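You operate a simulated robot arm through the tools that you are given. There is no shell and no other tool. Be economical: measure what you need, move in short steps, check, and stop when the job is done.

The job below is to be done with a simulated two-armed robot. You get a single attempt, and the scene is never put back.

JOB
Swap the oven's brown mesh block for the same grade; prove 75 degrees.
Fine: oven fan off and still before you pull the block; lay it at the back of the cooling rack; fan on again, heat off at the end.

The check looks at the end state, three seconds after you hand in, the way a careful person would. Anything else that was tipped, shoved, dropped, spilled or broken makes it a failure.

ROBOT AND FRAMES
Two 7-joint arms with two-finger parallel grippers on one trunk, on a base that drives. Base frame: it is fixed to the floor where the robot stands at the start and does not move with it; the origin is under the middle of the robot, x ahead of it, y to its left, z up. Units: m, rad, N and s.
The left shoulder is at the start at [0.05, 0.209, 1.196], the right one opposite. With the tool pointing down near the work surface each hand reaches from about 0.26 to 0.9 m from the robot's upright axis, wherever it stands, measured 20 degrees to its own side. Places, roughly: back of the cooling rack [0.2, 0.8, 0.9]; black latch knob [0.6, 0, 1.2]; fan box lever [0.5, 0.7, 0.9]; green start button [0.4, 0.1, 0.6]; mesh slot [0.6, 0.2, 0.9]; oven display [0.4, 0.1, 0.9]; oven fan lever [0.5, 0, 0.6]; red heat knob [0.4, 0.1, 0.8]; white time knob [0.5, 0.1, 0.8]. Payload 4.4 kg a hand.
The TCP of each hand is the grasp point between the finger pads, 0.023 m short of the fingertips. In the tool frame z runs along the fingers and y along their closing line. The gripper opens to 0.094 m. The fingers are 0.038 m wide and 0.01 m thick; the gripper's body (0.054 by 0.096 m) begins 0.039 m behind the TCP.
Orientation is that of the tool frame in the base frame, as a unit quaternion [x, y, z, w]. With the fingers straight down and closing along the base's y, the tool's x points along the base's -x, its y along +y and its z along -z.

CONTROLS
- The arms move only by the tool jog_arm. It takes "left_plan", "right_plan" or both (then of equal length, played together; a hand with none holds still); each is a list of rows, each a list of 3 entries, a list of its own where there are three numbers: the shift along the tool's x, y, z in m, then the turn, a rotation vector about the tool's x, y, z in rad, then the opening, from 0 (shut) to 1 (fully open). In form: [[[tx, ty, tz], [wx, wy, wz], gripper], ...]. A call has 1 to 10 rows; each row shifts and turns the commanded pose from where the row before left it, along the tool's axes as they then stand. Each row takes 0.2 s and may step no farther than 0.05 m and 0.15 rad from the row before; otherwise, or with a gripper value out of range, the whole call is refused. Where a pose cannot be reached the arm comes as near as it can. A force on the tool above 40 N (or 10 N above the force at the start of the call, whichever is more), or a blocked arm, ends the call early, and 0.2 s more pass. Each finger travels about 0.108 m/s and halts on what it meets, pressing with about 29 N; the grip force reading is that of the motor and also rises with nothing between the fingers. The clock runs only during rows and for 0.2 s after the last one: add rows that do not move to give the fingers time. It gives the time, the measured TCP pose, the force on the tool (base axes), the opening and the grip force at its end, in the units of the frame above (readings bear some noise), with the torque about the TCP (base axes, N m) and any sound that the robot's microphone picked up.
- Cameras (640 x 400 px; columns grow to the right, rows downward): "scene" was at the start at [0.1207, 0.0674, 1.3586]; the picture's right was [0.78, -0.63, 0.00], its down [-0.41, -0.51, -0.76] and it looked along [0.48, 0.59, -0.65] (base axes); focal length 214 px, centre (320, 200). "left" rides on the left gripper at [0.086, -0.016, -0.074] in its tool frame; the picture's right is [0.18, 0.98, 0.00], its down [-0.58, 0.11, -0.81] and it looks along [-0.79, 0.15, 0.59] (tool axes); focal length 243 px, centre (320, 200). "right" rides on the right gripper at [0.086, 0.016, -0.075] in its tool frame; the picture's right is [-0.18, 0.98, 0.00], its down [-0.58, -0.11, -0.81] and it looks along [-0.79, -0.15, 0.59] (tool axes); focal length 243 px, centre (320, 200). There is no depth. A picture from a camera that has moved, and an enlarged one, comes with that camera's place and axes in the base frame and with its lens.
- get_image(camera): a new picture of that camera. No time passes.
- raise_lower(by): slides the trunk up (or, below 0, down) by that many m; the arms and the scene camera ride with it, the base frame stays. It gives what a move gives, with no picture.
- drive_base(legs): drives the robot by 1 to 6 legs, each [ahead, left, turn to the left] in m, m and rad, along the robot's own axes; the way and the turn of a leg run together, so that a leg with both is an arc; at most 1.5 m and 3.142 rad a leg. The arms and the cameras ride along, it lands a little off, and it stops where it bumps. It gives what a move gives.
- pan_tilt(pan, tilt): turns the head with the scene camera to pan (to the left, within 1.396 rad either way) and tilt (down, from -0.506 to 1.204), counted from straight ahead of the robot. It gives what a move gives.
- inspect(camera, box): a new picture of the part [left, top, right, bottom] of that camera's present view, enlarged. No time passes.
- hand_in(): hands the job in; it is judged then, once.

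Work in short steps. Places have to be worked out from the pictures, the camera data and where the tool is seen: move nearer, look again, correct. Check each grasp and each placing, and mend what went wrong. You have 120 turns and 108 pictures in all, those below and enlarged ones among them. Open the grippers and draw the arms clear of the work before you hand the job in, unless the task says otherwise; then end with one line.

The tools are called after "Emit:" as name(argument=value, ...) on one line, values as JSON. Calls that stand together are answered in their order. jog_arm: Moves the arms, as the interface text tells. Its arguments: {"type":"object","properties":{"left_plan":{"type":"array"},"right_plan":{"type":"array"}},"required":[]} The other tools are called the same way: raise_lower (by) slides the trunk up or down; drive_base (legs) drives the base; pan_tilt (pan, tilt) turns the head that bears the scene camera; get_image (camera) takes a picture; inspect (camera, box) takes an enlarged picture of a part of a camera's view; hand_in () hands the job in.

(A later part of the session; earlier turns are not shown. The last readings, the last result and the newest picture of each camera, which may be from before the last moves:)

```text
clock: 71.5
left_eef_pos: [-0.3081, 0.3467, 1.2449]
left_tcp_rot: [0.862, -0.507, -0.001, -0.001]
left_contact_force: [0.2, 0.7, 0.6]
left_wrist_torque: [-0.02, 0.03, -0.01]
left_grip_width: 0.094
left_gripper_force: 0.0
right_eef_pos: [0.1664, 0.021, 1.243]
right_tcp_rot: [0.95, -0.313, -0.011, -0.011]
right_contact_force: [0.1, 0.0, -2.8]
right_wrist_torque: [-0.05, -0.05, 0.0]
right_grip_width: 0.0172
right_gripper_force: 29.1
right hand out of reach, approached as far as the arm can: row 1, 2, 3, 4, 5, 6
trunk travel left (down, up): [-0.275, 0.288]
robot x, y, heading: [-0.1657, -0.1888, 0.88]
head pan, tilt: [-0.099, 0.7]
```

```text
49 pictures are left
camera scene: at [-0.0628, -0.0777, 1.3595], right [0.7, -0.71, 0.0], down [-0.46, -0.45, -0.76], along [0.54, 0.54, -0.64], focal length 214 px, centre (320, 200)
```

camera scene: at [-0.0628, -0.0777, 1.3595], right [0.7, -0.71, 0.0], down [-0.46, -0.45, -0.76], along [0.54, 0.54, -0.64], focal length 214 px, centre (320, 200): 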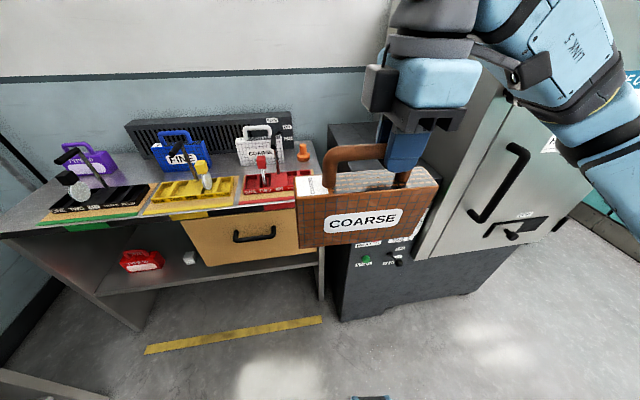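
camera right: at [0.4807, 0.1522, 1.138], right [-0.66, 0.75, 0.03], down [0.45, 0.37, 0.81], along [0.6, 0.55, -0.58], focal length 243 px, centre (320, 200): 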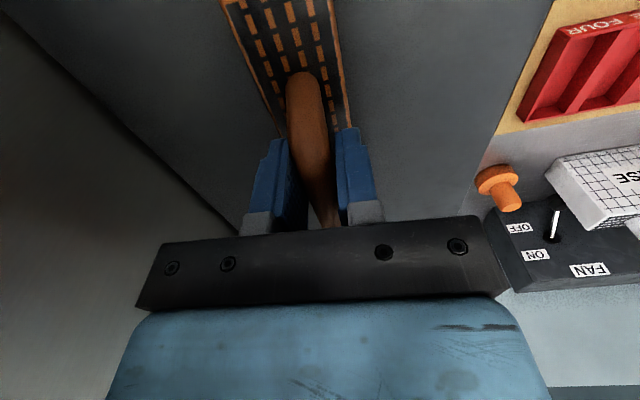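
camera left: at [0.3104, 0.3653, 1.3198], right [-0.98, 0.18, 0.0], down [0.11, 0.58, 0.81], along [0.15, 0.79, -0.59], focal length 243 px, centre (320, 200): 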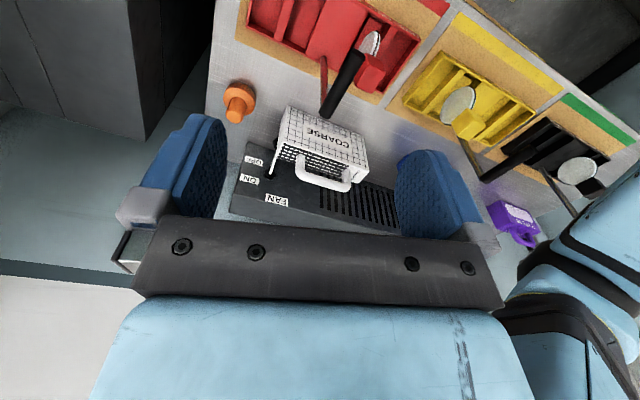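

The right wrist runs out of range turning that way. The opposite turn puts the label towards the fan, which is just as valid, and it's the natural direction for this arm, so I'll go forward a bit and rotate back through neutral.

Emit:
jog_arm(right_plan=[[[0, -0.02, 0], [0, 0, 0.15], 0.05], [[0, -0.03, 0], [0, 0, 0.15], 0.05], [[0, -0.03, 0], [0, 0, 0.15], 0.05], [[0, 0, 0], [0, 0, 0.15], 0.05], [[0, 0, 0], [0, 0, 0.15], 0.05], [[0, 0, 0], [0, 0, 0.15], 0.05], [[0, 0, 0], [0, 0, 0.15], 0.05], [[0, 0, 0], [0, 0, 0.15], 0.05], [[0, 0, 0], [0, 0, 0.15], 0.05], [[0, 0, 0], [0, 0, 0.15], 0.05]])

Emit:
jog_arm(right_plan=[[[0, 0, 0], [0, 0, 0.15], 0.05], [[0, 0, 0], [0, 0, 0.15], 0.05], [[0, 0, 0], [0, 0, 0.15], 0.05], [[0, 0, 0], [0, 0, 0.15], 0.05], [[0, 0, 0], [0, 0, 0.15], 0.05], [[0, 0, 0], [0, 0, 0.15], 0.05], [[0, 0, 0], [0, 0, 0.15], 0.05], [[0, 0, 0], [0, 0, 0.15], 0.05], [[0, 0, 0], [0, 0, 0.15], 0.05], [[0, 0, 0], [0, 0, 0.15], 0.05]])

Emit:
get_image(camera="scene")

```text
clock: 73.7
left_eef_pos: [-0.3081, 0.349, 1.2459]
left_tcp_rot: [0.863, -0.505, 0.0, -0.002]
left_contact_force: [0.2, -0.1, 0.3]
left_wrist_torque: [0.0, 0.03, -0.01]
left_grip_width: 0.0939
left_gripper_force: 0.1
right_eef_pos: [0.2256, 0.0765, 1.2449]
right_tcp_rot: [-0.48, 0.877, 0.016, 0.002]
right_contact_force: [-0.2, -0.2, -2.4]
right_wrist_torque: [-0.08, 0.07, -0.01]
right_grip_width: 0.017
right_gripper_force: 29.4
trunk travel left (down, up): [-0.275, 0.288]
robot x, y, heading: [-0.1668, -0.193, 0.884]
head pan, tilt: [-0.099, 0.7]
```

```text
clock: 75.9
left_eef_pos: [-0.3077, 0.3469, 1.2453]
left_tcp_rot: [0.862, -0.507, 0.0, -0.001]
left_contact_force: [-0.9, -0.1, -0.1]
left_wrist_torque: [0.01, -0.01, 0.02]
left_grip_width: 0.0942
left_gripper_force: 0.1
right_eef_pos: [0.2255, 0.0759, 1.2455]
right_tcp_rot: [0.244, 0.97, 0.012, -0.01]
right_contact_force: [0.5, 0.7, -1.9]
right_wrist_torque: [0.05, 0.04, -0.01]
right_grip_width: 0.0172
right_gripper_force: 28.8
trunk travel left (down, up): [-0.275, 0.288]
robot x, y, heading: [-0.166, -0.1922, 0.88]
head pan, tilt: [-0.099, 0.7]
```

```text
48 pictures are left
camera scene: at [-0.063, -0.0777, 1.3595], right [0.7, -0.71, 0.0], down [-0.46, -0.45, -0.76], along [0.54, 0.54, -0.64], focal length 214 px, centre (320, 200)
```

scene: 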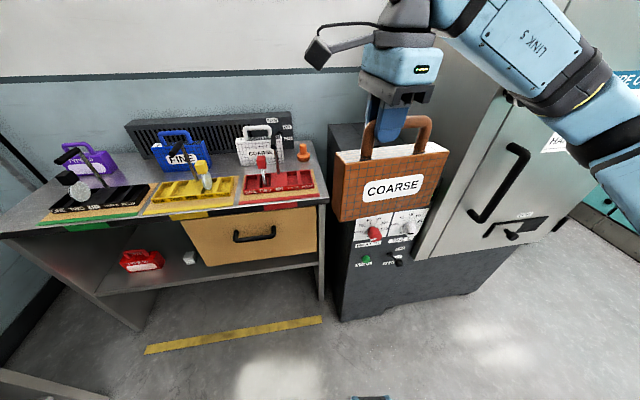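

No joint limit this time, and the block carries COARSE on both sides. Before driving I'll measure the bench from the current view.

Emit:
inspect(camera="scene", box=[120, 100, 330, 231])

```text
3.05 times, centred on (225, 166) of scene
camera zoom: at [-0.063, -0.0777, 1.3595], right [0.7, -0.71, 0.0], down [-0.46, -0.45, -0.76], along [0.54, 0.54, -0.64], focal length 654 px, centre (610, 305)
```

zoom: 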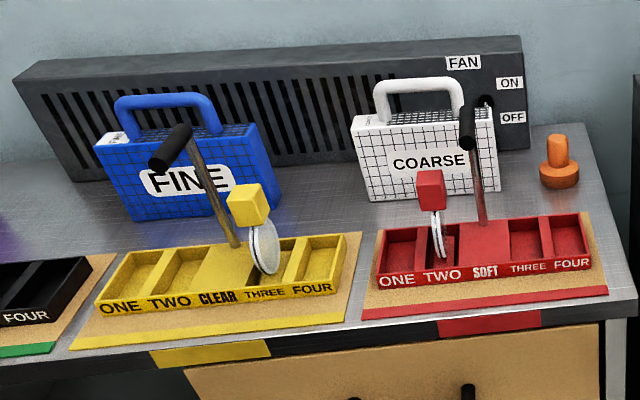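

The bench top is about z 0.863, with white centred near (0.365, 0.71) and FINE's right edge near (0.19, 0.86). I'll set brown down near (0.29, 0.776) after lifting white. From 0.27 m left and 0.27 m forward both arms can reach, so I'll drive there.

Emit:
drive_base(legs=[[0, 0.27, 0], [0.2, 0, 0]])

Emit:
get_image(camera="scene")

```text
clock: 80.0
left_eef_pos: [-0.3842, 0.6733, 1.2458]
left_tcp_rot: [0.861, -0.509, -0.001, 0.0]
left_contact_force: [-0.1, 0.0, -0.5]
left_wrist_torque: [-0.04, 0.07, -0.01]
left_grip_width: 0.0943
left_gripper_force: 0.2
right_eef_pos: [0.1458, 0.3973, 1.2445]
right_tcp_rot: [0.248, 0.969, 0.012, -0.01]
right_contact_force: [0.2, -0.3, -3.2]
right_wrist_torque: [0.03, 0.05, 0.0]
right_grip_width: 0.0173
right_gripper_force: 29.4
trunk travel left (down, up): [-0.275, 0.288]
robot x, y, heading: [-0.2499, 0.1357, 0.87]
head pan, tilt: [-0.099, 0.7]
```

```text
46 pictures are left
camera scene: at [-0.1425, 0.2468, 1.3595], right [0.7, -0.72, 0.0], down [-0.46, -0.45, -0.76], along [0.55, 0.53, -0.64], focal length 214 px, centre (320, 200)
```

scene: 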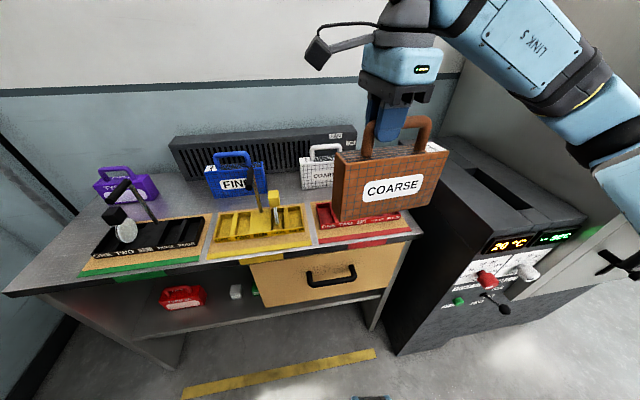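

The brown block hides white from the head camera, so I'll move it right and drive 8 cm further forward. Meanwhile I'll turn the left hand to match white's yaw and send it forward.

Emit:
drive_base(legs=[[0.08, 0, 0]])

Emit:
jog_arm(left_plan=[[[0, 0, 0], [0, 0, -0.13], 1], [[0, 0, 0], [0, 0, -0.13], 1], [[0, 0, 0], [0, 0, -0.12], 1], [[0, -0.045, 0], [0, 0, 0], 1], [[0, -0.045, 0], [0, 0, 0], 1], [[0, -0.045, 0], [0, 0, 0], 1], [[0, -0.045, 0], [0, 0, 0], 1], [[0, -0.045, 0], [0, 0, 0], 1], [[0, -0.045, 0], [0, 0, 0], 1], [[0, -0.045, 0], [0, 0, 0], 1]], right_plan=[[[-0.045, -0.009, 0], [0, 0, 0], 0.05], [[-0.045, -0.009, 0], [0, 0, 0], 0.05], [[-0.045, -0.009, 0], [0, 0, 0], 0.05], [[0, 0, 0], [0, 0, 0], 0.05], [[0, 0, 0], [0, 0, 0], 0.05], [[0, 0, 0], [0, 0, 0], 0.05], [[0, 0, 0], [0, 0, 0], 0.05], [[0, 0, 0], [0, 0, 0], 0.05], [[0, 0, 0], [0, 0, 0], 0.05], [[0, 0, 0], [0, 0, 0], 0.05]])

Emit:
get_image(camera="scene")

```text
clock: 81.1
left_eef_pos: [-0.332, 0.7343, 1.2441]
left_tcp_rot: [0.86, -0.51, 0.0, 0.0]
left_contact_force: [0.7, -0.5, 0.0]
left_wrist_torque: [-0.02, 0.04, 0.0]
left_grip_width: 0.094
left_gripper_force: 0.0
right_eef_pos: [0.1971, 0.4576, 1.2436]
right_tcp_rot: [0.249, 0.968, 0.013, -0.01]
right_contact_force: [-0.2, 0.2, -2.2]
right_wrist_torque: [0.02, 0.03, -0.03]
right_grip_width: 0.0175
right_gripper_force: 29.2
trunk travel left (down, up): [-0.275, 0.288]
robot x, y, heading: [-0.1992, 0.1977, 0.87]
head pan, tilt: [-0.099, 0.7]
```

```text
clock: 83.3
left_eef_pos: [-0.1289, 0.9778, 1.2436]
left_tcp_rot: [0.941, -0.34, -0.001, -0.001]
left_contact_force: [0.1, -0.7, 0.4]
left_wrist_torque: [-0.03, 0.03, -0.01]
left_grip_width: 0.094
left_gripper_force: 0.1
right_eef_pos: [0.3049, 0.3706, 1.2379]
right_tcp_rot: [0.248, 0.969, 0.012, -0.01]
right_contact_force: [1.1, -0.6, -1.8]
right_wrist_torque: [0.03, 0.03, 0.03]
right_grip_width: 0.0172
right_gripper_force: 28.7
trunk travel left (down, up): [-0.275, 0.288]
robot x, y, heading: [-0.1937, 0.1961, 0.874]
head pan, tilt: [-0.099, 0.7]
```

```text
45 pictures are left
camera scene: at [-0.0906, 0.3067, 1.3592], right [0.7, -0.72, 0.0], down [-0.46, -0.45, -0.76], along [0.55, 0.53, -0.65], focal length 214 px, centre (320, 200)
```

scene: 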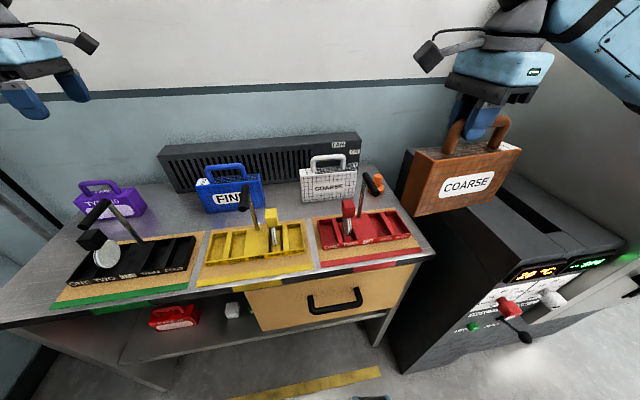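

White is in clear view now. I'll zoom in for an accurate position.

Emit:
inspect(camera="scene", box=[190, 120, 400, 251])

```text
3.05 times, centred on (295, 186) of scene
camera zoom: at [-0.0906, 0.3067, 1.3592], right [0.7, -0.72, 0.0], down [-0.46, -0.45, -0.76], along [0.55, 0.53, -0.65], focal length 654 px, centre (396, 244)
```

zoom: 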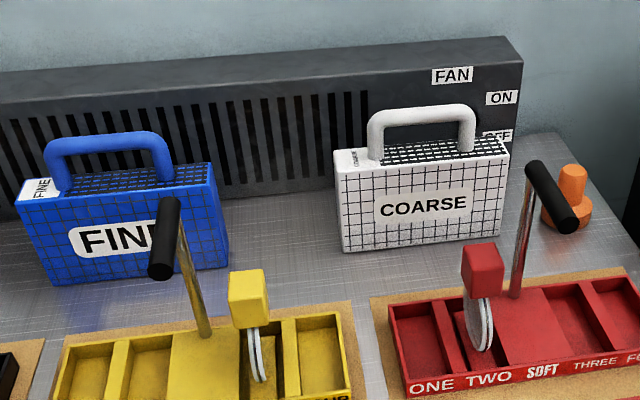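

White's handle bar works out to about (0.369, 0.717) at z 1.013. I'll bring the left hand across above it.

Emit:
jog_arm(left_plan=[[[0.045, -0.012, 0], [0, 0, -0.04], 1], [[0.045, -0.012, 0], [0, 0, 0], 1], [[0.045, -0.012, 0], [0, 0, 0], 1], [[0.045, -0.012, 0], [0, 0, 0], 1], [[0.045, -0.012, 0], [0, 0, 0], 1], [[0.045, -0.012, 0], [0, 0, 0], 1], [[0.045, -0.012, 0], [0, 0, 0], 1], [[0.045, -0.012, 0], [0, 0, 0], 1], [[0.045, 0, 0], [0, 0, 0], 1], [[0.045, 0, 0], [0, 0, 0], 1]])

Emit:
get_image(camera="scene")

```text
clock: 85.5
left_eef_pos: [0.2844, 0.7763, 1.2457]
left_tcp_rot: [0.948, -0.318, -0.001, -0.001]
left_contact_force: [-0.2, 0.2, 0.0]
left_wrist_torque: [0.04, 0.04, -0.02]
left_grip_width: 0.0939
left_gripper_force: 0.0
right_eef_pos: [0.3058, 0.368, 1.2387]
right_tcp_rot: [0.249, 0.968, 0.014, -0.01]
right_contact_force: [0.2, -0.4, -2.0]
right_wrist_torque: [0.02, 0.03, 0.01]
right_grip_width: 0.0171
right_gripper_force: 29.3
trunk travel left (down, up): [-0.275, 0.288]
robot x, y, heading: [-0.1965, 0.195, 0.867]
head pan, tilt: [-0.099, 0.7]
```

```text
43 pictures are left
camera scene: at [-0.0904, 0.3044, 1.3595], right [0.7, -0.72, 0.0], down [-0.46, -0.45, -0.76], along [0.55, 0.53, -0.64], focal length 214 px, centre (320, 200)
```

scene: 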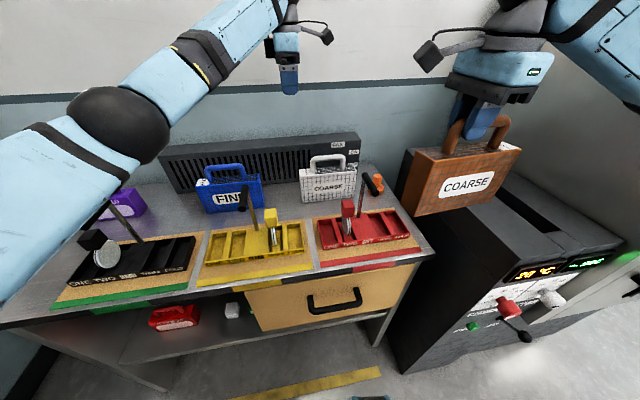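

About 10 cm to the right remains. I'll go there and descend to 1.11, then check alignment.

Emit:
jog_arm(left_plan=[[[0.045, 0, 0], [0, 0, 0], 1], [[0.045, 0, 0], [0, 0, 0], 1], [[0.013, -0.004, 0.03], [0, 0, 0], 1], [[0, 0, 0.045], [0, 0, 0], 1], [[0, 0, 0.045], [0, 0, 0], 1], [[0, 0, 0.015], [0, 0, 0], 1], [[0, 0, 0], [0, 0, 0], 1]])

Emit:
inspect(camera="scene", box=[240, 80, 400, 210])

Emit:
get_image(camera="left")

```text
clock: 87.1
left_eef_pos: [0.3601, 0.7251, 1.1094]
left_tcp_rot: [0.948, -0.319, -0.001, -0.001]
left_contact_force: [-0.3, 0.5, 0.3]
left_wrist_torque: [0.0, 0.02, 0.02]
left_grip_width: 0.0941
left_gripper_force: 0.1
left hand out of reach, approached as far as the arm can: row 2
right_eef_pos: [0.3035, 0.3709, 1.239]
right_tcp_rot: [0.249, 0.968, 0.014, -0.008]
right_contact_force: [0.2, 0.0, -2.1]
right_wrist_torque: [0.05, 0.07, -0.03]
right_grip_width: 0.0174
right_gripper_force: 28.8
trunk travel left (down, up): [-0.275, 0.288]
robot x, y, heading: [-0.1957, 0.1908, 0.872]
head pan, tilt: [-0.099, 0.7]
```

```text
3.08 times, centred on (320, 145) of scene
camera zoom: at [-0.0924, 0.3059, 1.3595], right [0.7, -0.72, 0.0], down [-0.46, -0.45, -0.76], along [0.55, 0.53, -0.64], focal length 660 px, centre (320, 369)
```

zoom: 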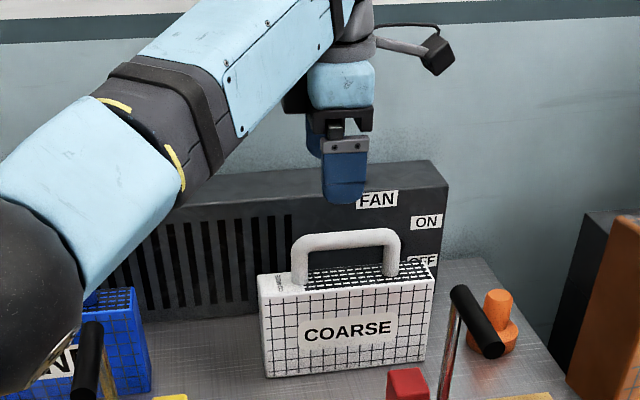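

```text
41 pictures are left
camera left: at [0.4388, 0.6848, 1.1837], right [-0.45, -0.89, 0.0], down [-0.53, 0.26, 0.81], along [-0.72, 0.36, -0.59], focal length 243 px, centre (320, 200)
```

left: 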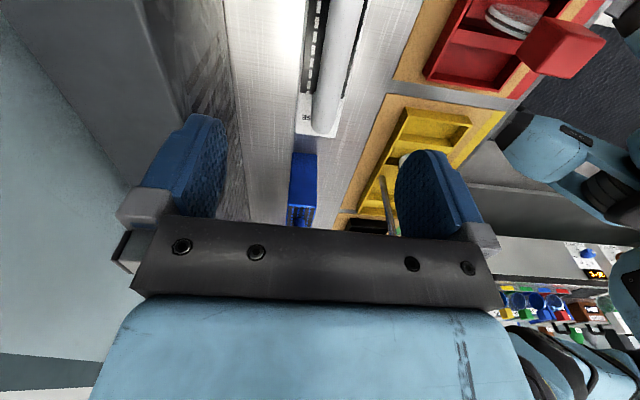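

The bar is about 1.2 cm right and 1 cm nearer the robot than the hand. I'll correct that, narrow the opening to keep off the fan box, descend and close.

Emit:
jog_arm(left_plan=[[[0.012, 0.01, 0], [0, 0, 0], 0.7], [[0, 0, 0.03], [0, 0, 0], 0.7], [[0, 0, 0.03], [0, 0, 0], 0.7], [[0, 0, 0.025], [0, 0, 0], 0.7], [[0, 0, 0.01], [0, 0, 0], 0.7], [[0, 0, 0], [0, 0, 0], 0.7]])

Emit:
inspect(camera="scene", box=[240, 80, 400, 210])

Emit:
get_image(camera="left")

```text
clock: 88.5
left_eef_pos: [0.3622, 0.7106, 1.0134]
left_tcp_rot: [0.948, -0.32, -0.001, -0.001]
left_contact_force: [0.1, -0.3, -1.0]
left_wrist_torque: [0.0, -0.01, 0.01]
left_grip_width: 0.0654
left_gripper_force: 0.1
right_eef_pos: [0.3046, 0.3702, 1.239]
right_tcp_rot: [0.249, 0.968, 0.013, -0.009]
right_contact_force: [0.4, -0.7, -2.2]
right_wrist_torque: [0.04, 0.05, 0.03]
right_grip_width: 0.0173
right_gripper_force: 29.4
trunk travel left (down, up): [-0.275, 0.288]
robot x, y, heading: [-0.2002, 0.1937, 0.867]
head pan, tilt: [-0.099, 0.7]
```

```text
3.08 times, centred on (320, 145) of scene
camera zoom: at [-0.0922, 0.3059, 1.3595], right [0.7, -0.72, 0.0], down [-0.46, -0.45, -0.76], along [0.55, 0.53, -0.64], focal length 660 px, centre (320, 369)
```

zoom: 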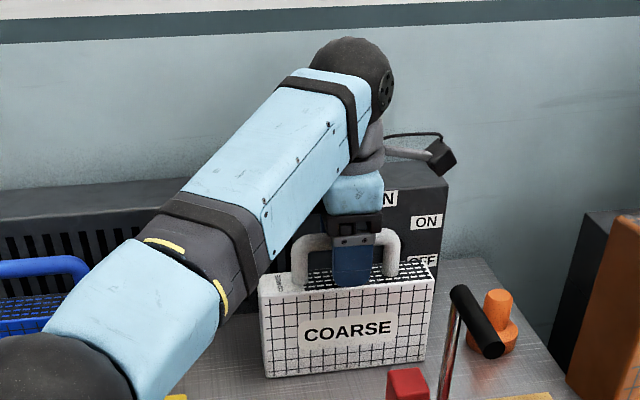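

```text
39 pictures are left
camera left: at [0.4419, 0.6699, 1.0896], right [-0.45, -0.89, 0.0], down [-0.53, 0.26, 0.81], along [-0.72, 0.36, -0.59], focal length 243 px, centre (320, 200)
```

left: 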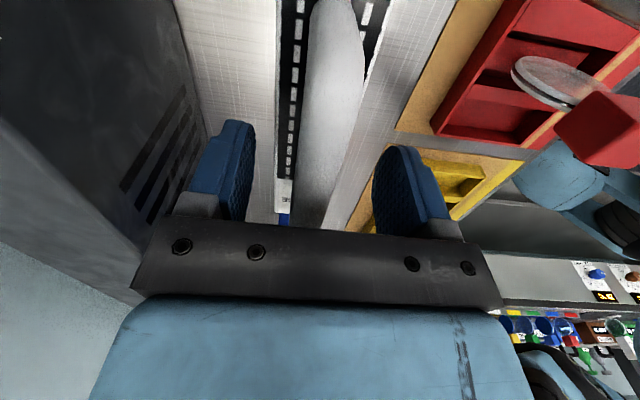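

The fingers straddle the bar with the fan box clear behind them. I'll close and lift slowly.

Emit:
jog_arm(left_plan=[[[0, 0, 0], [0, 0, 0], 0.4], [[0, 0, 0], [0, 0, 0], 0.1], [[0, 0, 0], [0, 0, 0], 0.05], [[0, 0, -0.01], [0, 0, 0], 0.05], [[0, 0, -0.02], [0, 0, 0], 0.05], [[0, 0, -0.03], [0, 0, 0], 0.05], [[0, 0, 0], [0, 0, 0], 0.05]])

Emit:
get_image(camera="scene")

```text
clock: 90.1
left_eef_pos: [0.3611, 0.7108, 1.0754]
left_tcp_rot: [0.947, -0.32, -0.001, -0.001]
left_contact_force: [-0.4, 0.1, -1.8]
left_wrist_torque: [0.05, 0.03, -0.01]
left_grip_width: 0.0173
left_gripper_force: 29.2
right_eef_pos: [0.3057, 0.3712, 1.2387]
right_tcp_rot: [0.249, 0.968, 0.013, -0.011]
right_contact_force: [-0.5, -0.1, -2.4]
right_wrist_torque: [0.02, 0.02, -0.03]
right_grip_width: 0.0174
right_gripper_force: 28.6
trunk travel left (down, up): [-0.275, 0.288]
robot x, y, heading: [-0.1975, 0.1961, 0.869]
head pan, tilt: [-0.099, 0.7]
```

```text
38 pictures are left
camera scene: at [-0.0917, 0.3065, 1.3594], right [0.7, -0.72, 0.0], down [-0.46, -0.45, -0.76], along [0.55, 0.53, -0.64], focal length 214 px, centre (320, 200)
```

scene: 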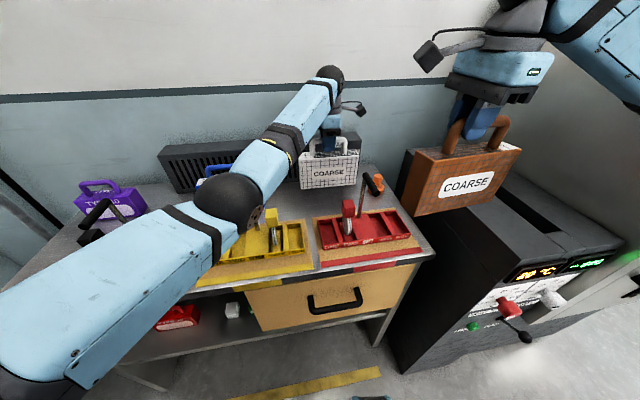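

White is held and lifted. I'll raise it another 0.2 m, then carry it left out of the way.

Emit:
jog_arm(left_plan=[[[0, 0, -0.045], [0, 0, 0], 0.05], [[0, 0, -0.045], [0, 0, 0], 0.05], [[0, 0, -0.045], [0, 0, 0], 0.05], [[0, 0, -0.045], [0, 0, 0], 0.05], [[-0.04, 0.01, 0], [0, 0, 0], 0.05], [[-0.045, 0.01, 0], [0, 0, 0], 0.05], [[-0.045, 0.01, 0], [0, 0, 0], 0.05], [[-0.045, 0.01, 0], [0, 0, 0], 0.05], [[-0.045, 0.01, 0], [0, 0, 0], 0.05], [[-0.045, 0.01, 0], [0, 0, 0], 0.05]])

Emit:
jog_arm(left_plan=[[[-0.045, 0.015, 0], [0, 0, 0], 0.05], [[-0.045, 0.015, 0], [0, 0, 0], 0.05], [[-0.045, 0.015, 0], [0, 0, 0], 0.05], [[-0.045, 0.015, 0], [0, 0, 0], 0.05], [[-0.045, 0.015, 0], [0, 0, 0], 0.05], [[0, 0, 0], [0, 0, 0], 0.05]])

Emit:
get_image(camera="scene")

```text
clock: 92.3
left_eef_pos: [0.1044, 0.824, 1.2384]
left_tcp_rot: [0.948, -0.32, 0.0, -0.001]
left_contact_force: [-1.6, -0.4, -1.5]
left_wrist_torque: [0.01, 0.01, 0.0]
left_grip_width: 0.0173
left_gripper_force: 28.9
left hand out of reach, approached as far as the arm can: row 4
right_eef_pos: [0.303, 0.3714, 1.2394]
right_tcp_rot: [0.248, 0.969, 0.012, -0.008]
right_contact_force: [-0.2, 0.7, -2.1]
right_wrist_torque: [0.07, 0.08, 0.02]
right_grip_width: 0.0174
right_gripper_force: 29.2
trunk travel left (down, up): [-0.275, 0.288]
robot x, y, heading: [-0.1952, 0.1932, 0.874]
head pan, tilt: [-0.099, 0.7]
```

```text
clock: 93.7
left_eef_pos: [-0.1153, 0.8967, 1.2395]
left_tcp_rot: [0.947, -0.32, -0.001, -0.001]
left_contact_force: [0.4, -1.3, -1.6]
left_wrist_torque: [-0.01, 0.04, 0.02]
left_grip_width: 0.0171
left_gripper_force: 29.0
right_eef_pos: [0.3053, 0.3704, 1.2368]
right_tcp_rot: [0.248, 0.969, 0.012, -0.011]
right_contact_force: [-0.3, -0.1, -3.1]
right_wrist_torque: [0.0, 0.04, -0.02]
right_grip_width: 0.0172
right_gripper_force: 28.7
trunk travel left (down, up): [-0.275, 0.288]
robot x, y, heading: [-0.2002, 0.1919, 0.871]
head pan, tilt: [-0.099, 0.7]
```

```text
37 pictures are left
camera scene: at [-0.0908, 0.3062, 1.3593], right [0.7, -0.72, 0.0], down [-0.46, -0.45, -0.76], along [0.55, 0.53, -0.65], focal length 214 px, centre (320, 200)
```

scene: 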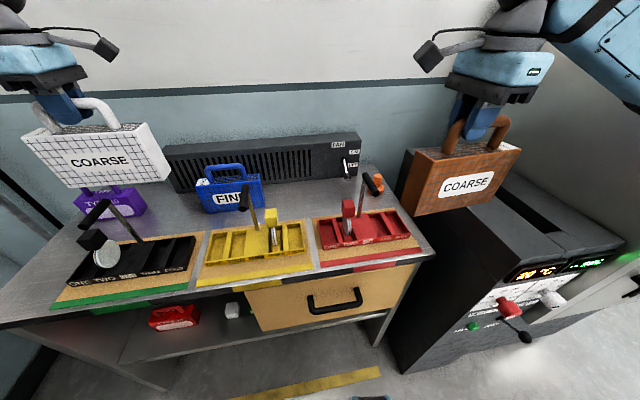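

White is held well clear on the left and the back of the bench is open. I'll swing brown to above (0.303, 0.774), with its yaw matched to the bench.

Emit:
jog_arm(right_plan=[[[0, 0, 0], [0, 0, 0.147], 0.05], [[0.0274, 0.0356, 0], [0, 0, 0], 0.05], [[0.0274, 0.0356, 0], [0, 0, 0], 0.05], [[0.0274, 0.0356, 0], [0, 0, 0], 0.05], [[0.0274, 0.0356, 0], [0, 0, 0], 0.05], [[0.0274, 0.0356, 0], [0, 0, 0], 0.05], [[0.0274, 0.0356, 0], [0, 0, 0], 0.05], [[0.0274, 0.0356, 0], [0, 0, 0], 0.05], [[0.0274, 0.0356, 0], [0, 0, 0], 0.05], [[0.0274, 0.0356, 0], [0, 0, 0], 0.05]])

Emit:
get_image(camera="scene")

Emit:
get_image(camera="right")

```text
clock: 95.9
left_eef_pos: [-0.1194, 0.8979, 1.2383]
left_tcp_rot: [0.947, -0.32, 0.0, -0.001]
left_contact_force: [0.6, 1.2, -3.7]
left_wrist_torque: [0.0, -0.02, -0.01]
left_grip_width: 0.0173
left_gripper_force: 29.1
right_eef_pos: [0.2979, 0.7752, 1.2524]
right_tcp_rot: [0.318, 0.948, 0.012, -0.009]
right_contact_force: [-0.3, 1.1, -2.5]
right_wrist_torque: [0.04, 0.01, 0.03]
right_grip_width: 0.0176
right_gripper_force: 28.8
trunk travel left (down, up): [-0.275, 0.288]
robot x, y, heading: [-0.1964, 0.1948, 0.869]
head pan, tilt: [-0.099, 0.7]
```

```text
36 pictures are left
camera scene: at [-0.0945, 0.3084, 1.3594], right [0.7, -0.72, 0.0], down [-0.46, -0.45, -0.76], along [0.55, 0.53, -0.64], focal length 214 px, centre (320, 200)
```

scene: 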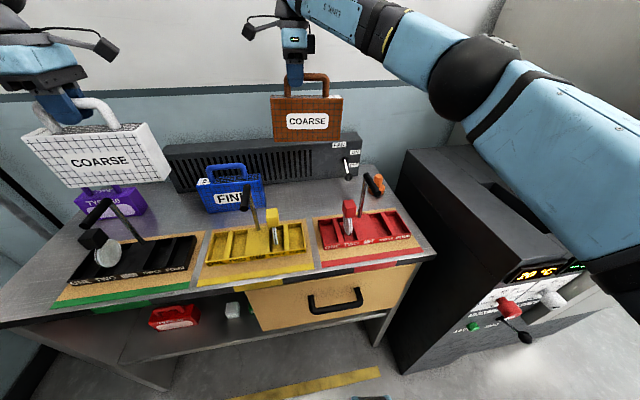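

```text
35 pictures are left
camera right: at [0.2396, 0.8366, 1.3304], right [0.74, 0.67, 0.01], down [0.41, -0.46, 0.79], along [0.54, -0.58, -0.61], focal length 243 px, centre (320, 200)
```

right: 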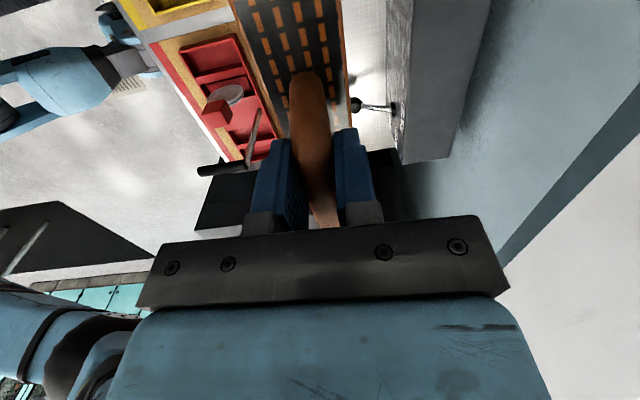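

The spot is clear and the fan-box lever is to the right of the block. I'll level the block by about 0.03 rad, since it was gripped slightly tilted, and descend to just above the bench.

Emit:
jog_arm(right_plan=[[[0, 0, 0.02], [-0.008, -0.033, 0], 0.05], [[0, 0, 0.04], [0, 0, 0], 0.05], [[0, 0, 0.04], [0, 0, 0], 0.05], [[0, 0, 0.04], [0, 0, 0], 0.05], [[0, 0, 0.04], [0, 0, 0], 0.05], [[0, 0, 0.03], [0, 0, 0], 0.05], [[0, 0, 0], [0, 0, 0], 0.05]])

Emit:
inspect(camera="scene", box=[190, 100, 400, 231])

```text
clock: 97.5
left_eef_pos: [-0.1179, 0.8965, 1.2388]
left_tcp_rot: [0.947, -0.321, -0.001, -0.001]
left_contact_force: [-0.5, 0.7, -1.5]
left_wrist_torque: [0.01, 0.02, 0.0]
left_grip_width: 0.0174
left_gripper_force: 28.4
right_eef_pos: [0.3033, 0.7729, 1.0392]
right_tcp_rot: [0.319, 0.948, 0.011, 0.006]
right_contact_force: [0.3, 0.6, -1.7]
right_wrist_torque: [0.05, 0.07, 0.01]
right_grip_width: 0.0171
right_gripper_force: 28.5
trunk travel left (down, up): [-0.275, 0.288]
robot x, y, heading: [-0.1949, 0.1926, 0.867]
head pan, tilt: [-0.099, 0.7]
```

```text
3.05 times, centred on (295, 166) of scene
camera zoom: at [-0.0924, 0.3062, 1.3595], right [0.7, -0.72, 0.0], down [-0.46, -0.45, -0.76], along [0.55, 0.53, -0.64], focal length 654 px, centre (396, 305)
```

zoom: 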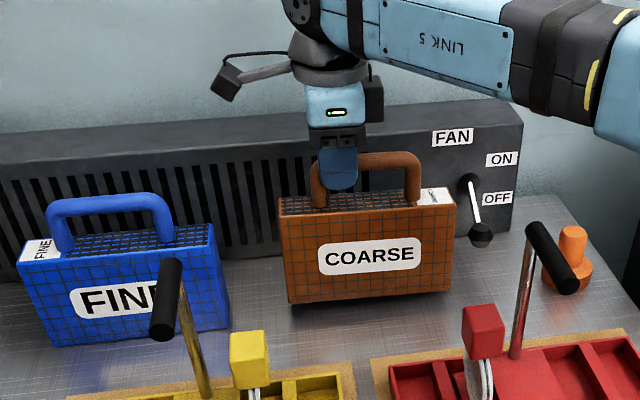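

Brown was gripped off-centre, so the block sits about 3 cm right of where I intended. I'll shift 3 cm left, away from the fan-box lever, then lower in small steps until contact.

Emit:
jog_arm(right_plan=[[[0.03, 0, 0], [0, 0, 0], 0.05], [[0, 0, 0.01], [0, 0, 0], 0.05], [[0, 0, 0.006], [0, 0, 0], 0.05], [[0, 0, 0], [0, 0, 0], 0.05]])

Emit:
inspect(camera="scene", box=[190, 100, 400, 231])

```text
clock: 98.5
left_eef_pos: [-0.1181, 0.8968, 1.2388]
left_tcp_rot: [0.948, -0.319, 0.0, -0.001]
left_contact_force: [0.9, 0.6, -1.4]
left_wrist_torque: [-0.01, -0.05, 0.01]
left_grip_width: 0.0173
left_gripper_force: 29.3
right_eef_pos: [0.2787, 0.7937, 1.0259]
right_tcp_rot: [0.32, 0.947, 0.011, 0.006]
right_contact_force: [-0.3, -1.1, -2.5]
right_wrist_torque: [0.04, 0.01, 0.04]
right_grip_width: 0.0174
right_gripper_force: 28.8
trunk travel left (down, up): [-0.275, 0.288]
robot x, y, heading: [-0.1982, 0.193, 0.873]
head pan, tilt: [-0.099, 0.7]
```

```text
3.05 times, centred on (295, 166) of scene
camera zoom: at [-0.0922, 0.3064, 1.3595], right [0.7, -0.72, 0.0], down [-0.46, -0.45, -0.76], along [0.55, 0.53, -0.64], focal length 654 px, centre (396, 305)
```

zoom: 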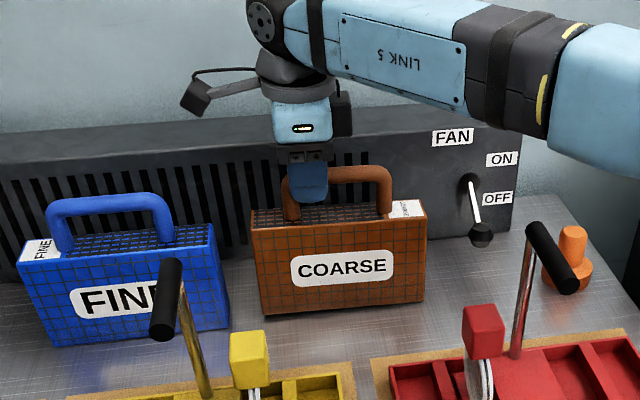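

It isn't touching yet, as the force is still only the block's weight. I'll keep lowering in small steps.

Emit:
jog_arm(right_plan=[[[0, 0, 0.005], [0, 0, 0], 0.05], [[0, 0, 0.004], [0, 0, 0], 0.05], [[0, 0, 0], [0, 0, 0], 0.05]])

```text
clock: 99.3
left_eef_pos: [-0.1202, 0.893, 1.2407]
left_tcp_rot: [0.948, -0.319, 0.001, -0.002]
left_contact_force: [-0.6, -0.4, -2.2]
left_wrist_torque: [0.06, 0.02, -0.02]
left_grip_width: 0.017
left_gripper_force: 28.9
right_eef_pos: [0.2758, 0.7917, 1.0228]
right_tcp_rot: [0.319, 0.948, 0.014, 0.007]
right_contact_force: [-5.5, -0.2, 25.6]
right_wrist_torque: [0.02, -0.02, 0.01]
right_grip_width: 0.0179
right_gripper_force: 29.0
trunk travel left (down, up): [-0.275, 0.288]
robot x, y, heading: [-0.1984, 0.1912, 0.87]
head pan, tilt: [-0.099, 0.7]
```

Contact: 25 N upward. I'll ease up 4 mm and open the fingers partway, then check.

Emit:
jog_arm(right_plan=[[[0, 0, -0.004], [0, 0, 0], 0.05], [[0, 0, 0], [0, 0, 0], 0.25], [[0, 0, 0], [0, 0, 0], 0.45], [[0, 0, 0], [0, 0, 0], 0.45]])

Emit:
inspect(camera="scene", box=[190, 100, 400, 231])

Emit:
get_image(camera="right")

```text
clock: 100.3
left_eef_pos: [-0.1182, 0.897, 1.2391]
left_tcp_rot: [0.948, -0.319, -0.001, -0.001]
left_contact_force: [-0.2, 0.5, -2.0]
left_wrist_torque: [-0.01, 0.01, -0.02]
left_grip_width: 0.0171
left_gripper_force: 28.8
right_eef_pos: [0.2783, 0.7934, 1.0202]
right_tcp_rot: [0.319, 0.948, 0.01, 0.007]
right_contact_force: [-0.3, 0.6, 0.4]
right_wrist_torque: [-0.02, -0.01, -0.02]
right_grip_width: 0.0425
right_gripper_force: 0.1
trunk travel left (down, up): [-0.275, 0.288]
robot x, y, heading: [-0.1949, 0.1869, 0.872]
head pan, tilt: [-0.099, 0.7]
```

```text
3.05 times, centred on (295, 166) of scene
camera zoom: at [-0.0922, 0.3063, 1.3594], right [0.7, -0.72, 0.0], down [-0.46, -0.45, -0.76], along [0.55, 0.53, -0.64], focal length 654 px, centre (396, 305)
```

zoom: 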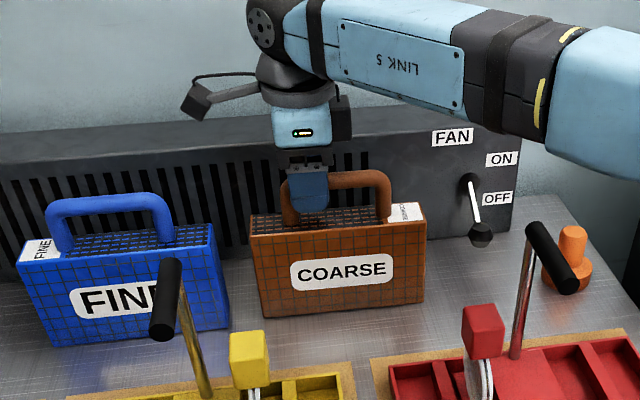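

```text
31 pictures are left
camera right: at [0.2191, 0.8577, 1.0958], right [0.74, 0.67, 0.02], down [0.38, -0.45, 0.81], along [0.55, -0.59, -0.59], focal length 243 px, centre (320, 200)
```

right: 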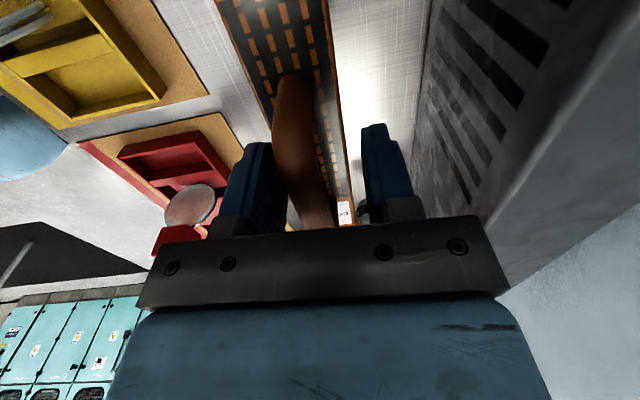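

Brown stands on the rack and the fingers are free of the bar. I'll lift the right hand straight up, then retract it towards the robot's right.

Emit:
jog_arm(right_plan=[[[0, 0, -0.03], [0, 0, 0], 0.45], [[0, 0, -0.04], [0, 0, 0], 0.45], [[0, 0, -0.045], [0, 0, 0], 0.45], [[0, 0, -0.045], [0, 0, 0], 0.45], [[0, 0, -0.045], [0, 0, 0], 0.45], [[-0.015, -0.045, 0], [0, 0, 0], 0.45], [[-0.02, -0.045, 0], [0, 0, 0], 0.45], [[-0.02, -0.045, 0], [0, 0, 0], 0.45], [[-0.02, -0.045, 0], [0, 0, 0], 0.45], [[-0.02, -0.045, 0], [0, 0, 0], 0.45]])

Emit:
jog_arm(right_plan=[[[-0.035, -0.035, 0], [0, 0, 0], 0.45], [[-0.035, -0.035, 0], [0, 0, 0], 0.45], [[-0.045, -0.02, 0], [0, 0, 0], 0.45], [[-0.045, -0.02, 0], [0, 0, 0], 0.45], [[-0.045, -0.0, 0], [0, 0, 0], 0.45]])

Emit:
get_image(camera="scene")

```text
clock: 102.5
left_eef_pos: [-0.1176, 0.895, 1.2395]
left_tcp_rot: [0.948, -0.319, 0.0, -0.002]
left_contact_force: [0.2, -0.6, -2.2]
left_wrist_torque: [0.0, 0.03, -0.02]
left_grip_width: 0.0171
left_gripper_force: 29.1
right_eef_pos: [0.2159, 0.5514, 1.2208]
right_tcp_rot: [0.319, 0.948, 0.012, 0.005]
right_contact_force: [-0.2, 0.0, 0.4]
right_wrist_torque: [-0.01, 0.01, 0.01]
right_grip_width: 0.0422
right_gripper_force: 0.1
trunk travel left (down, up): [-0.275, 0.288]
robot x, y, heading: [-0.1948, 0.1937, 0.871]
head pan, tilt: [-0.099, 0.7]
```

```text
clock: 103.7
left_eef_pos: [-0.1188, 0.8961, 1.2393]
left_tcp_rot: [0.948, -0.32, -0.001, -0.001]
left_contact_force: [-0.1, -0.6, -2.4]
left_wrist_torque: [0.0, -0.02, -0.02]
left_grip_width: 0.0171
left_gripper_force: 29.0
right_eef_pos: [0.3123, 0.3407, 1.2166]
right_tcp_rot: [0.319, 0.948, 0.011, 0.007]
right_contact_force: [-0.7, -0.3, -0.4]
right_wrist_torque: [0.03, 0.02, -0.02]
right_grip_width: 0.0421
right_gripper_force: 0.0
trunk travel left (down, up): [-0.275, 0.288]
robot x, y, heading: [-0.199, 0.1938, 0.873]
head pan, tilt: [-0.099, 0.7]
```

```text
30 pictures are left
camera scene: at [-0.0918, 0.305, 1.3596], right [0.7, -0.72, 0.0], down [-0.46, -0.45, -0.77], along [0.55, 0.53, -0.64], focal length 214 px, centre (320, 200)
```

scene: 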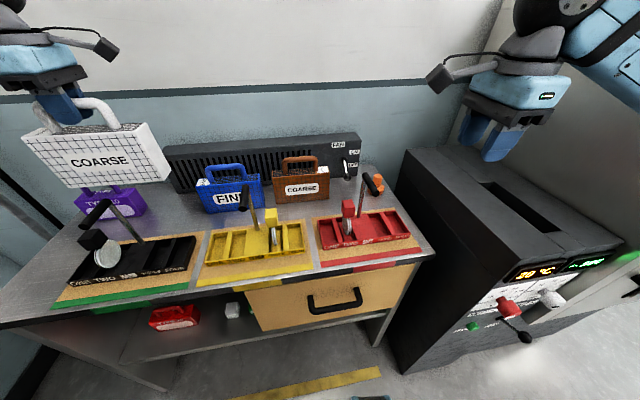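

Brown stands at the back of the rack beside FINE. For white, I'll insert it with the left hand from a heading of about 0.5, which swings the right arm away from the cabinet. The slot centre for the left grasp point should be near (0.56, 0.234). I'll tuck the right hand in, back off, turn and reposition.

Emit:
jog_arm(right_plan=[[[0, -0.04, 0], [0, 0, 0], 0.45], [[0, -0.04, 0], [0, 0, 0], 0.45], [[0, -0.03, 0], [0, 0, 0], 0.45]])

Emit:
drive_base(legs=[[-0.35, 0, 0], [0, 0, -0.373]])

Emit:
get_image(camera="scene")

```text
clock: 104.5
left_eef_pos: [-0.1177, 0.8957, 1.2386]
left_tcp_rot: [0.948, -0.319, 0.0, -0.001]
left_contact_force: [-0.3, -0.1, -2.5]
left_wrist_torque: [0.01, 0.02, -0.01]
left_grip_width: 0.017
left_gripper_force: 28.7
right_eef_pos: [0.2451, 0.2533, 1.2136]
right_tcp_rot: [0.319, 0.948, 0.011, 0.007]
right_contact_force: [-0.5, -0.2, -0.1]
right_wrist_torque: [0.0, -0.01, -0.01]
right_grip_width: 0.0423
right_gripper_force: 0.0
trunk travel left (down, up): [-0.275, 0.288]
robot x, y, heading: [-0.1957, 0.1913, 0.873]
head pan, tilt: [-0.099, 0.7]
```

```text
clock: 107.9
left_eef_pos: [-0.0878, 0.552, 1.2402]
left_tcp_rot: [0.87, -0.493, 0.0, -0.001]
left_contact_force: [0.1, -0.2, -1.4]
left_wrist_torque: [0.03, 0.03, -0.02]
left_grip_width: 0.0173
left_gripper_force: 29.1
right_eef_pos: [0.0137, -0.1798, 1.2139]
right_tcp_rot: [0.492, 0.871, 0.009, 0.008]
right_contact_force: [-0.6, -0.8, -0.3]
right_wrist_torque: [-0.04, 0.02, 0.0]
right_grip_width: 0.0423
right_gripper_force: 0.1
trunk travel left (down, up): [-0.275, 0.288]
robot x, y, heading: [-0.4226, -0.0701, 0.494]
head pan, tilt: [-0.099, 0.7]
```

```text
29 pictures are left
camera scene: at [-0.2824, -0.0061, 1.3595], right [0.38, -0.92, 0.0], down [-0.6, -0.25, -0.76], along [0.71, 0.29, -0.64], focal length 214 px, centre (320, 200)
```

scene: 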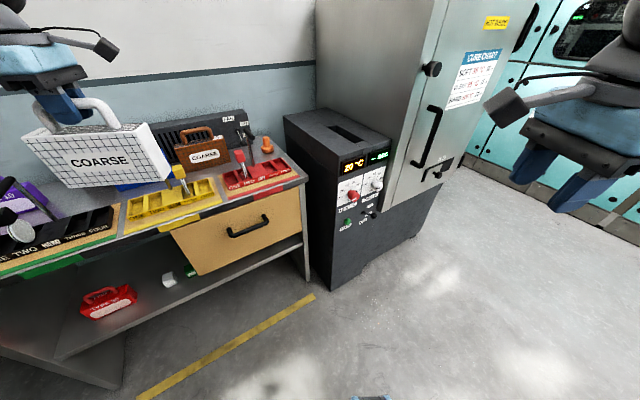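

The path is clear. I'll drive right, then forward to the insertion stance.

Emit:
drive_base(legs=[[0, -0.44, 0], [0.3, 0, 0]])

Emit:
pan_tilt(pan=0.35, tilt=0.7)

Emit:
get_image(camera="scene")

```text
clock: 114.0
left_eef_pos: [0.393, 0.2923, 1.2394]
left_tcp_rot: [0.869, -0.496, -0.001, -0.001]
left_contact_force: [0.0, 1.0, -2.1]
left_wrist_torque: [-0.04, 0.01, 0.03]
left_grip_width: 0.0172
left_gripper_force: 29.6
right_eef_pos: [0.4889, -0.4401, 1.2144]
right_tcp_rot: [0.494, 0.869, 0.009, 0.008]
right_contact_force: [-0.7, -1.2, -0.5]
right_wrist_torque: [0.04, 0.0, 0.01]
right_grip_width: 0.0422
right_gripper_force: 0.1
trunk travel left (down, up): [-0.275, 0.288]
robot x, y, heading: [0.0582, -0.3288, 0.484]
head pan, tilt: [-0.099, 0.7]
```

```text
clock: 114.9
left_eef_pos: [0.3915, 0.2922, 1.2397]
left_tcp_rot: [0.869, -0.495, 0.0, -0.001]
left_contact_force: [-1.1, -0.5, -2.4]
left_wrist_torque: [0.01, 0.01, 0.03]
left_grip_width: 0.0174
left_gripper_force: 29.4
right_eef_pos: [0.4888, -0.4401, 1.2141]
right_tcp_rot: [0.495, 0.869, 0.008, 0.008]
right_contact_force: [0.0, 0.0, -0.6]
right_wrist_torque: [0.02, -0.02, -0.01]
right_grip_width: 0.0423
right_gripper_force: 0.1
trunk travel left (down, up): [-0.275, 0.288]
robot x, y, heading: [0.0548, -0.3294, 0.483]
head pan, tilt: [0.351, 0.7]
```

```text
28 pictures are left
camera scene: at [0.1722, -0.2331, 1.3595], right [0.74, -0.67, 0.0], down [-0.43, -0.48, -0.76], along [0.51, 0.57, -0.64], focal length 214 px, centre (320, 200)
```

scene: 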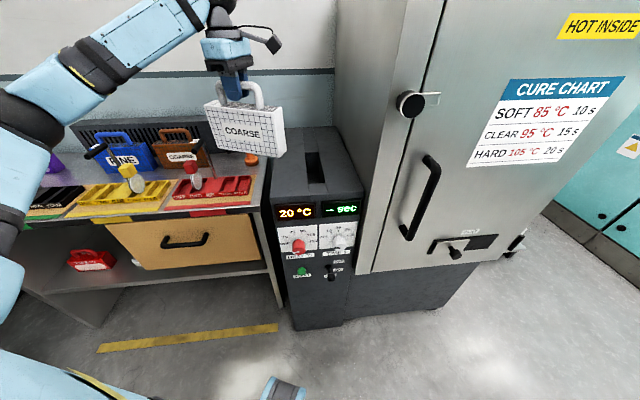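

The slot is visible and open. I'll rotate white by 1.15 rad so its long axis lies along the slot.

Emit:
jog_arm(left_plan=[[[0, 0, 0], [0, 0, 0.1436], 0.03], [[0, 0, 0], [0, 0, 0.1436], 0.03], [[0, 0, 0], [0, 0, 0.1436], 0.03], [[0, 0, 0], [0, 0, 0.1436], 0.03], [[0, 0, 0], [0, 0, 0.1436], 0.03], [[0, 0, 0], [0, 0, 0.1436], 0.03], [[0, 0, 0], [0, 0, 0.1436], 0.03], [[0, 0, 0], [0, 0, 0.1436], 0.03], [[0, 0, 0], [0, 0, 0], 0.03]])

Emit:
inspect(camera="scene", box=[180, 30, 390, 220])

```text
clock: 116.9
left_eef_pos: [0.3925, 0.2919, 1.2399]
left_tcp_rot: [-0.459, 0.888, 0.001, 0.0]
left_contact_force: [0.1, 0.1, -1.8]
left_wrist_torque: [0.02, 0.0, 0.01]
left_grip_width: 0.0171
left_gripper_force: 29.6
right_eef_pos: [0.4887, -0.441, 1.2138]
right_tcp_rot: [0.494, 0.869, 0.01, 0.009]
right_contact_force: [0.6, -1.2, 0.7]
right_wrist_torque: [0.0, -0.02, 0.04]
right_grip_width: 0.0424
right_gripper_force: 0.1
trunk travel left (down, up): [-0.275, 0.288]
robot x, y, heading: [0.0568, -0.3298, 0.482]
head pan, tilt: [0.351, 0.7]
```

```text
2.11 times, centred on (285, 125) of scene
camera zoom: at [0.1721, -0.2329, 1.3595], right [0.74, -0.67, 0.0], down [-0.43, -0.48, -0.76], along [0.51, 0.57, -0.64], focal length 452 px, centre (394, 358)
```

zoom: 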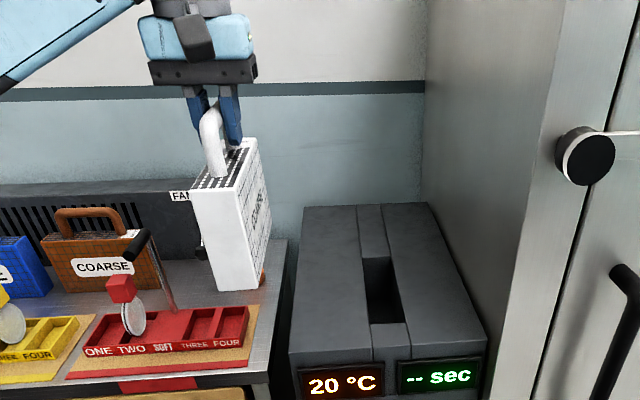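

The yaw matches the slot. From this view the slot centre is roughly (0.56, 0.23), which agrees with my estimate. I'll move white over it.

Emit:
jog_arm(left_plan=[[[-0.0125, -0.0424, 0], [0, 0, 0], 0.03], [[-0.0125, -0.0424, 0], [0, 0, 0], 0.03], [[-0.0125, -0.0424, 0], [0, 0, 0], 0.03], [[-0.0125, -0.0424, 0], [0, 0, 0], 0.03], [[0, 0, 0], [0, 0, 0], 0.03]])

Emit:
get_image(camera="left")

Emit:
inspect(camera="scene", box=[240, 60, 400, 220])

```text
clock: 118.1
left_eef_pos: [0.5586, 0.2375, 1.2378]
left_tcp_rot: [-0.46, 0.888, 0.0, 0.001]
left_contact_force: [-0.1, 0.0, -2.0]
left_wrist_torque: [-0.03, 0.01, 0.03]
left_grip_width: 0.0172
left_gripper_force: 28.8
right_eef_pos: [0.4883, -0.439, 1.2149]
right_tcp_rot: [0.494, 0.869, 0.009, 0.009]
right_contact_force: [0.1, 0.8, -0.6]
right_wrist_torque: [-0.01, 0.0, 0.01]
right_grip_width: 0.0424
right_gripper_force: 0.1
trunk travel left (down, up): [-0.275, 0.288]
robot x, y, heading: [0.0545, -0.3321, 0.484]
head pan, tilt: [0.351, 0.7]
```

```text
26 pictures are left
camera left: at [0.5234, 0.1557, 1.3147], right [-0.91, 0.42, 0.0], down [0.24, 0.54, 0.81], along [0.34, 0.73, -0.59], focal length 243 px, centre (320, 200)
```

left: 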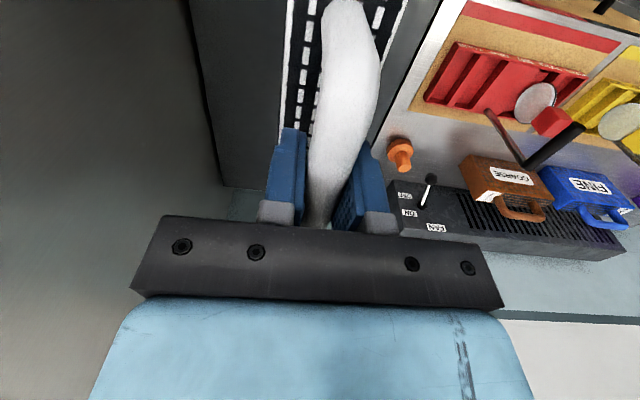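

```text
2.50 times, centred on (320, 140) of scene
camera zoom: at [0.1708, -0.2322, 1.3596], right [0.74, -0.67, 0.0], down [-0.43, -0.48, -0.76], along [0.51, 0.57, -0.64], focal length 536 px, centre (320, 350)
```

zoom: 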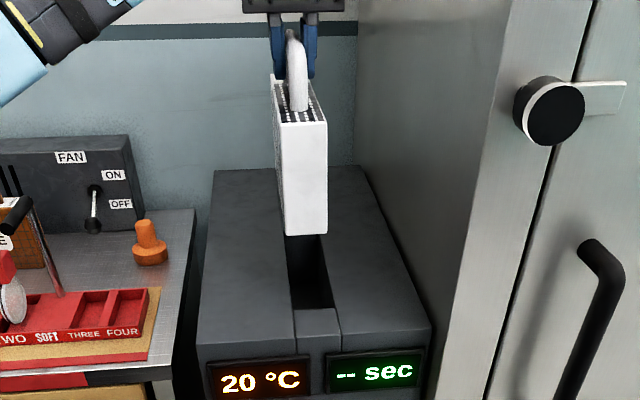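

Alignment looks close, with the slot about 4 mm further right. I'll correct and lower until the bottom is just above the oven top, then look closely.

Emit:
jog_arm(left_plan=[[[0, -0.004, 0.02], [0, 0, 0], 0.03], [[0, 0, 0.03], [0, 0, 0], 0.03], [[0, 0, 0.027], [0, 0, 0], 0.03], [[0, 0, 0], [0, 0, 0], 0.03]])

Emit:
inspect(camera="scene", box=[280, 100, 380, 200])

```text
clock: 119.1
left_eef_pos: [0.5633, 0.2324, 1.1628]
left_tcp_rot: [-0.46, 0.888, 0.0, 0.002]
left_contact_force: [0.0, 0.1, -2.9]
left_wrist_torque: [0.0, -0.02, 0.04]
left_grip_width: 0.0172
left_gripper_force: 28.6
right_eef_pos: [0.4893, -0.4419, 1.2144]
right_tcp_rot: [0.495, 0.869, 0.01, 0.009]
right_contact_force: [-0.6, 0.6, 0.1]
right_wrist_torque: [-0.02, 0.0, 0.0]
right_grip_width: 0.0422
right_gripper_force: 0.1
trunk travel left (down, up): [-0.275, 0.288]
robot x, y, heading: [0.0551, -0.3283, 0.487]
head pan, tilt: [0.351, 0.7]
```

```text
4.00 times, centred on (330, 150) of scene
camera zoom: at [0.1719, -0.2333, 1.3596], right [0.74, -0.67, 0.0], down [-0.43, -0.48, -0.77], along [0.51, 0.57, -0.64], focal length 858 px, centre (280, 400)
```

zoom: 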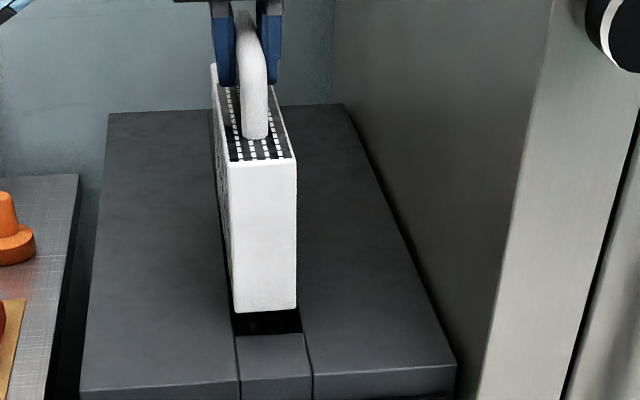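

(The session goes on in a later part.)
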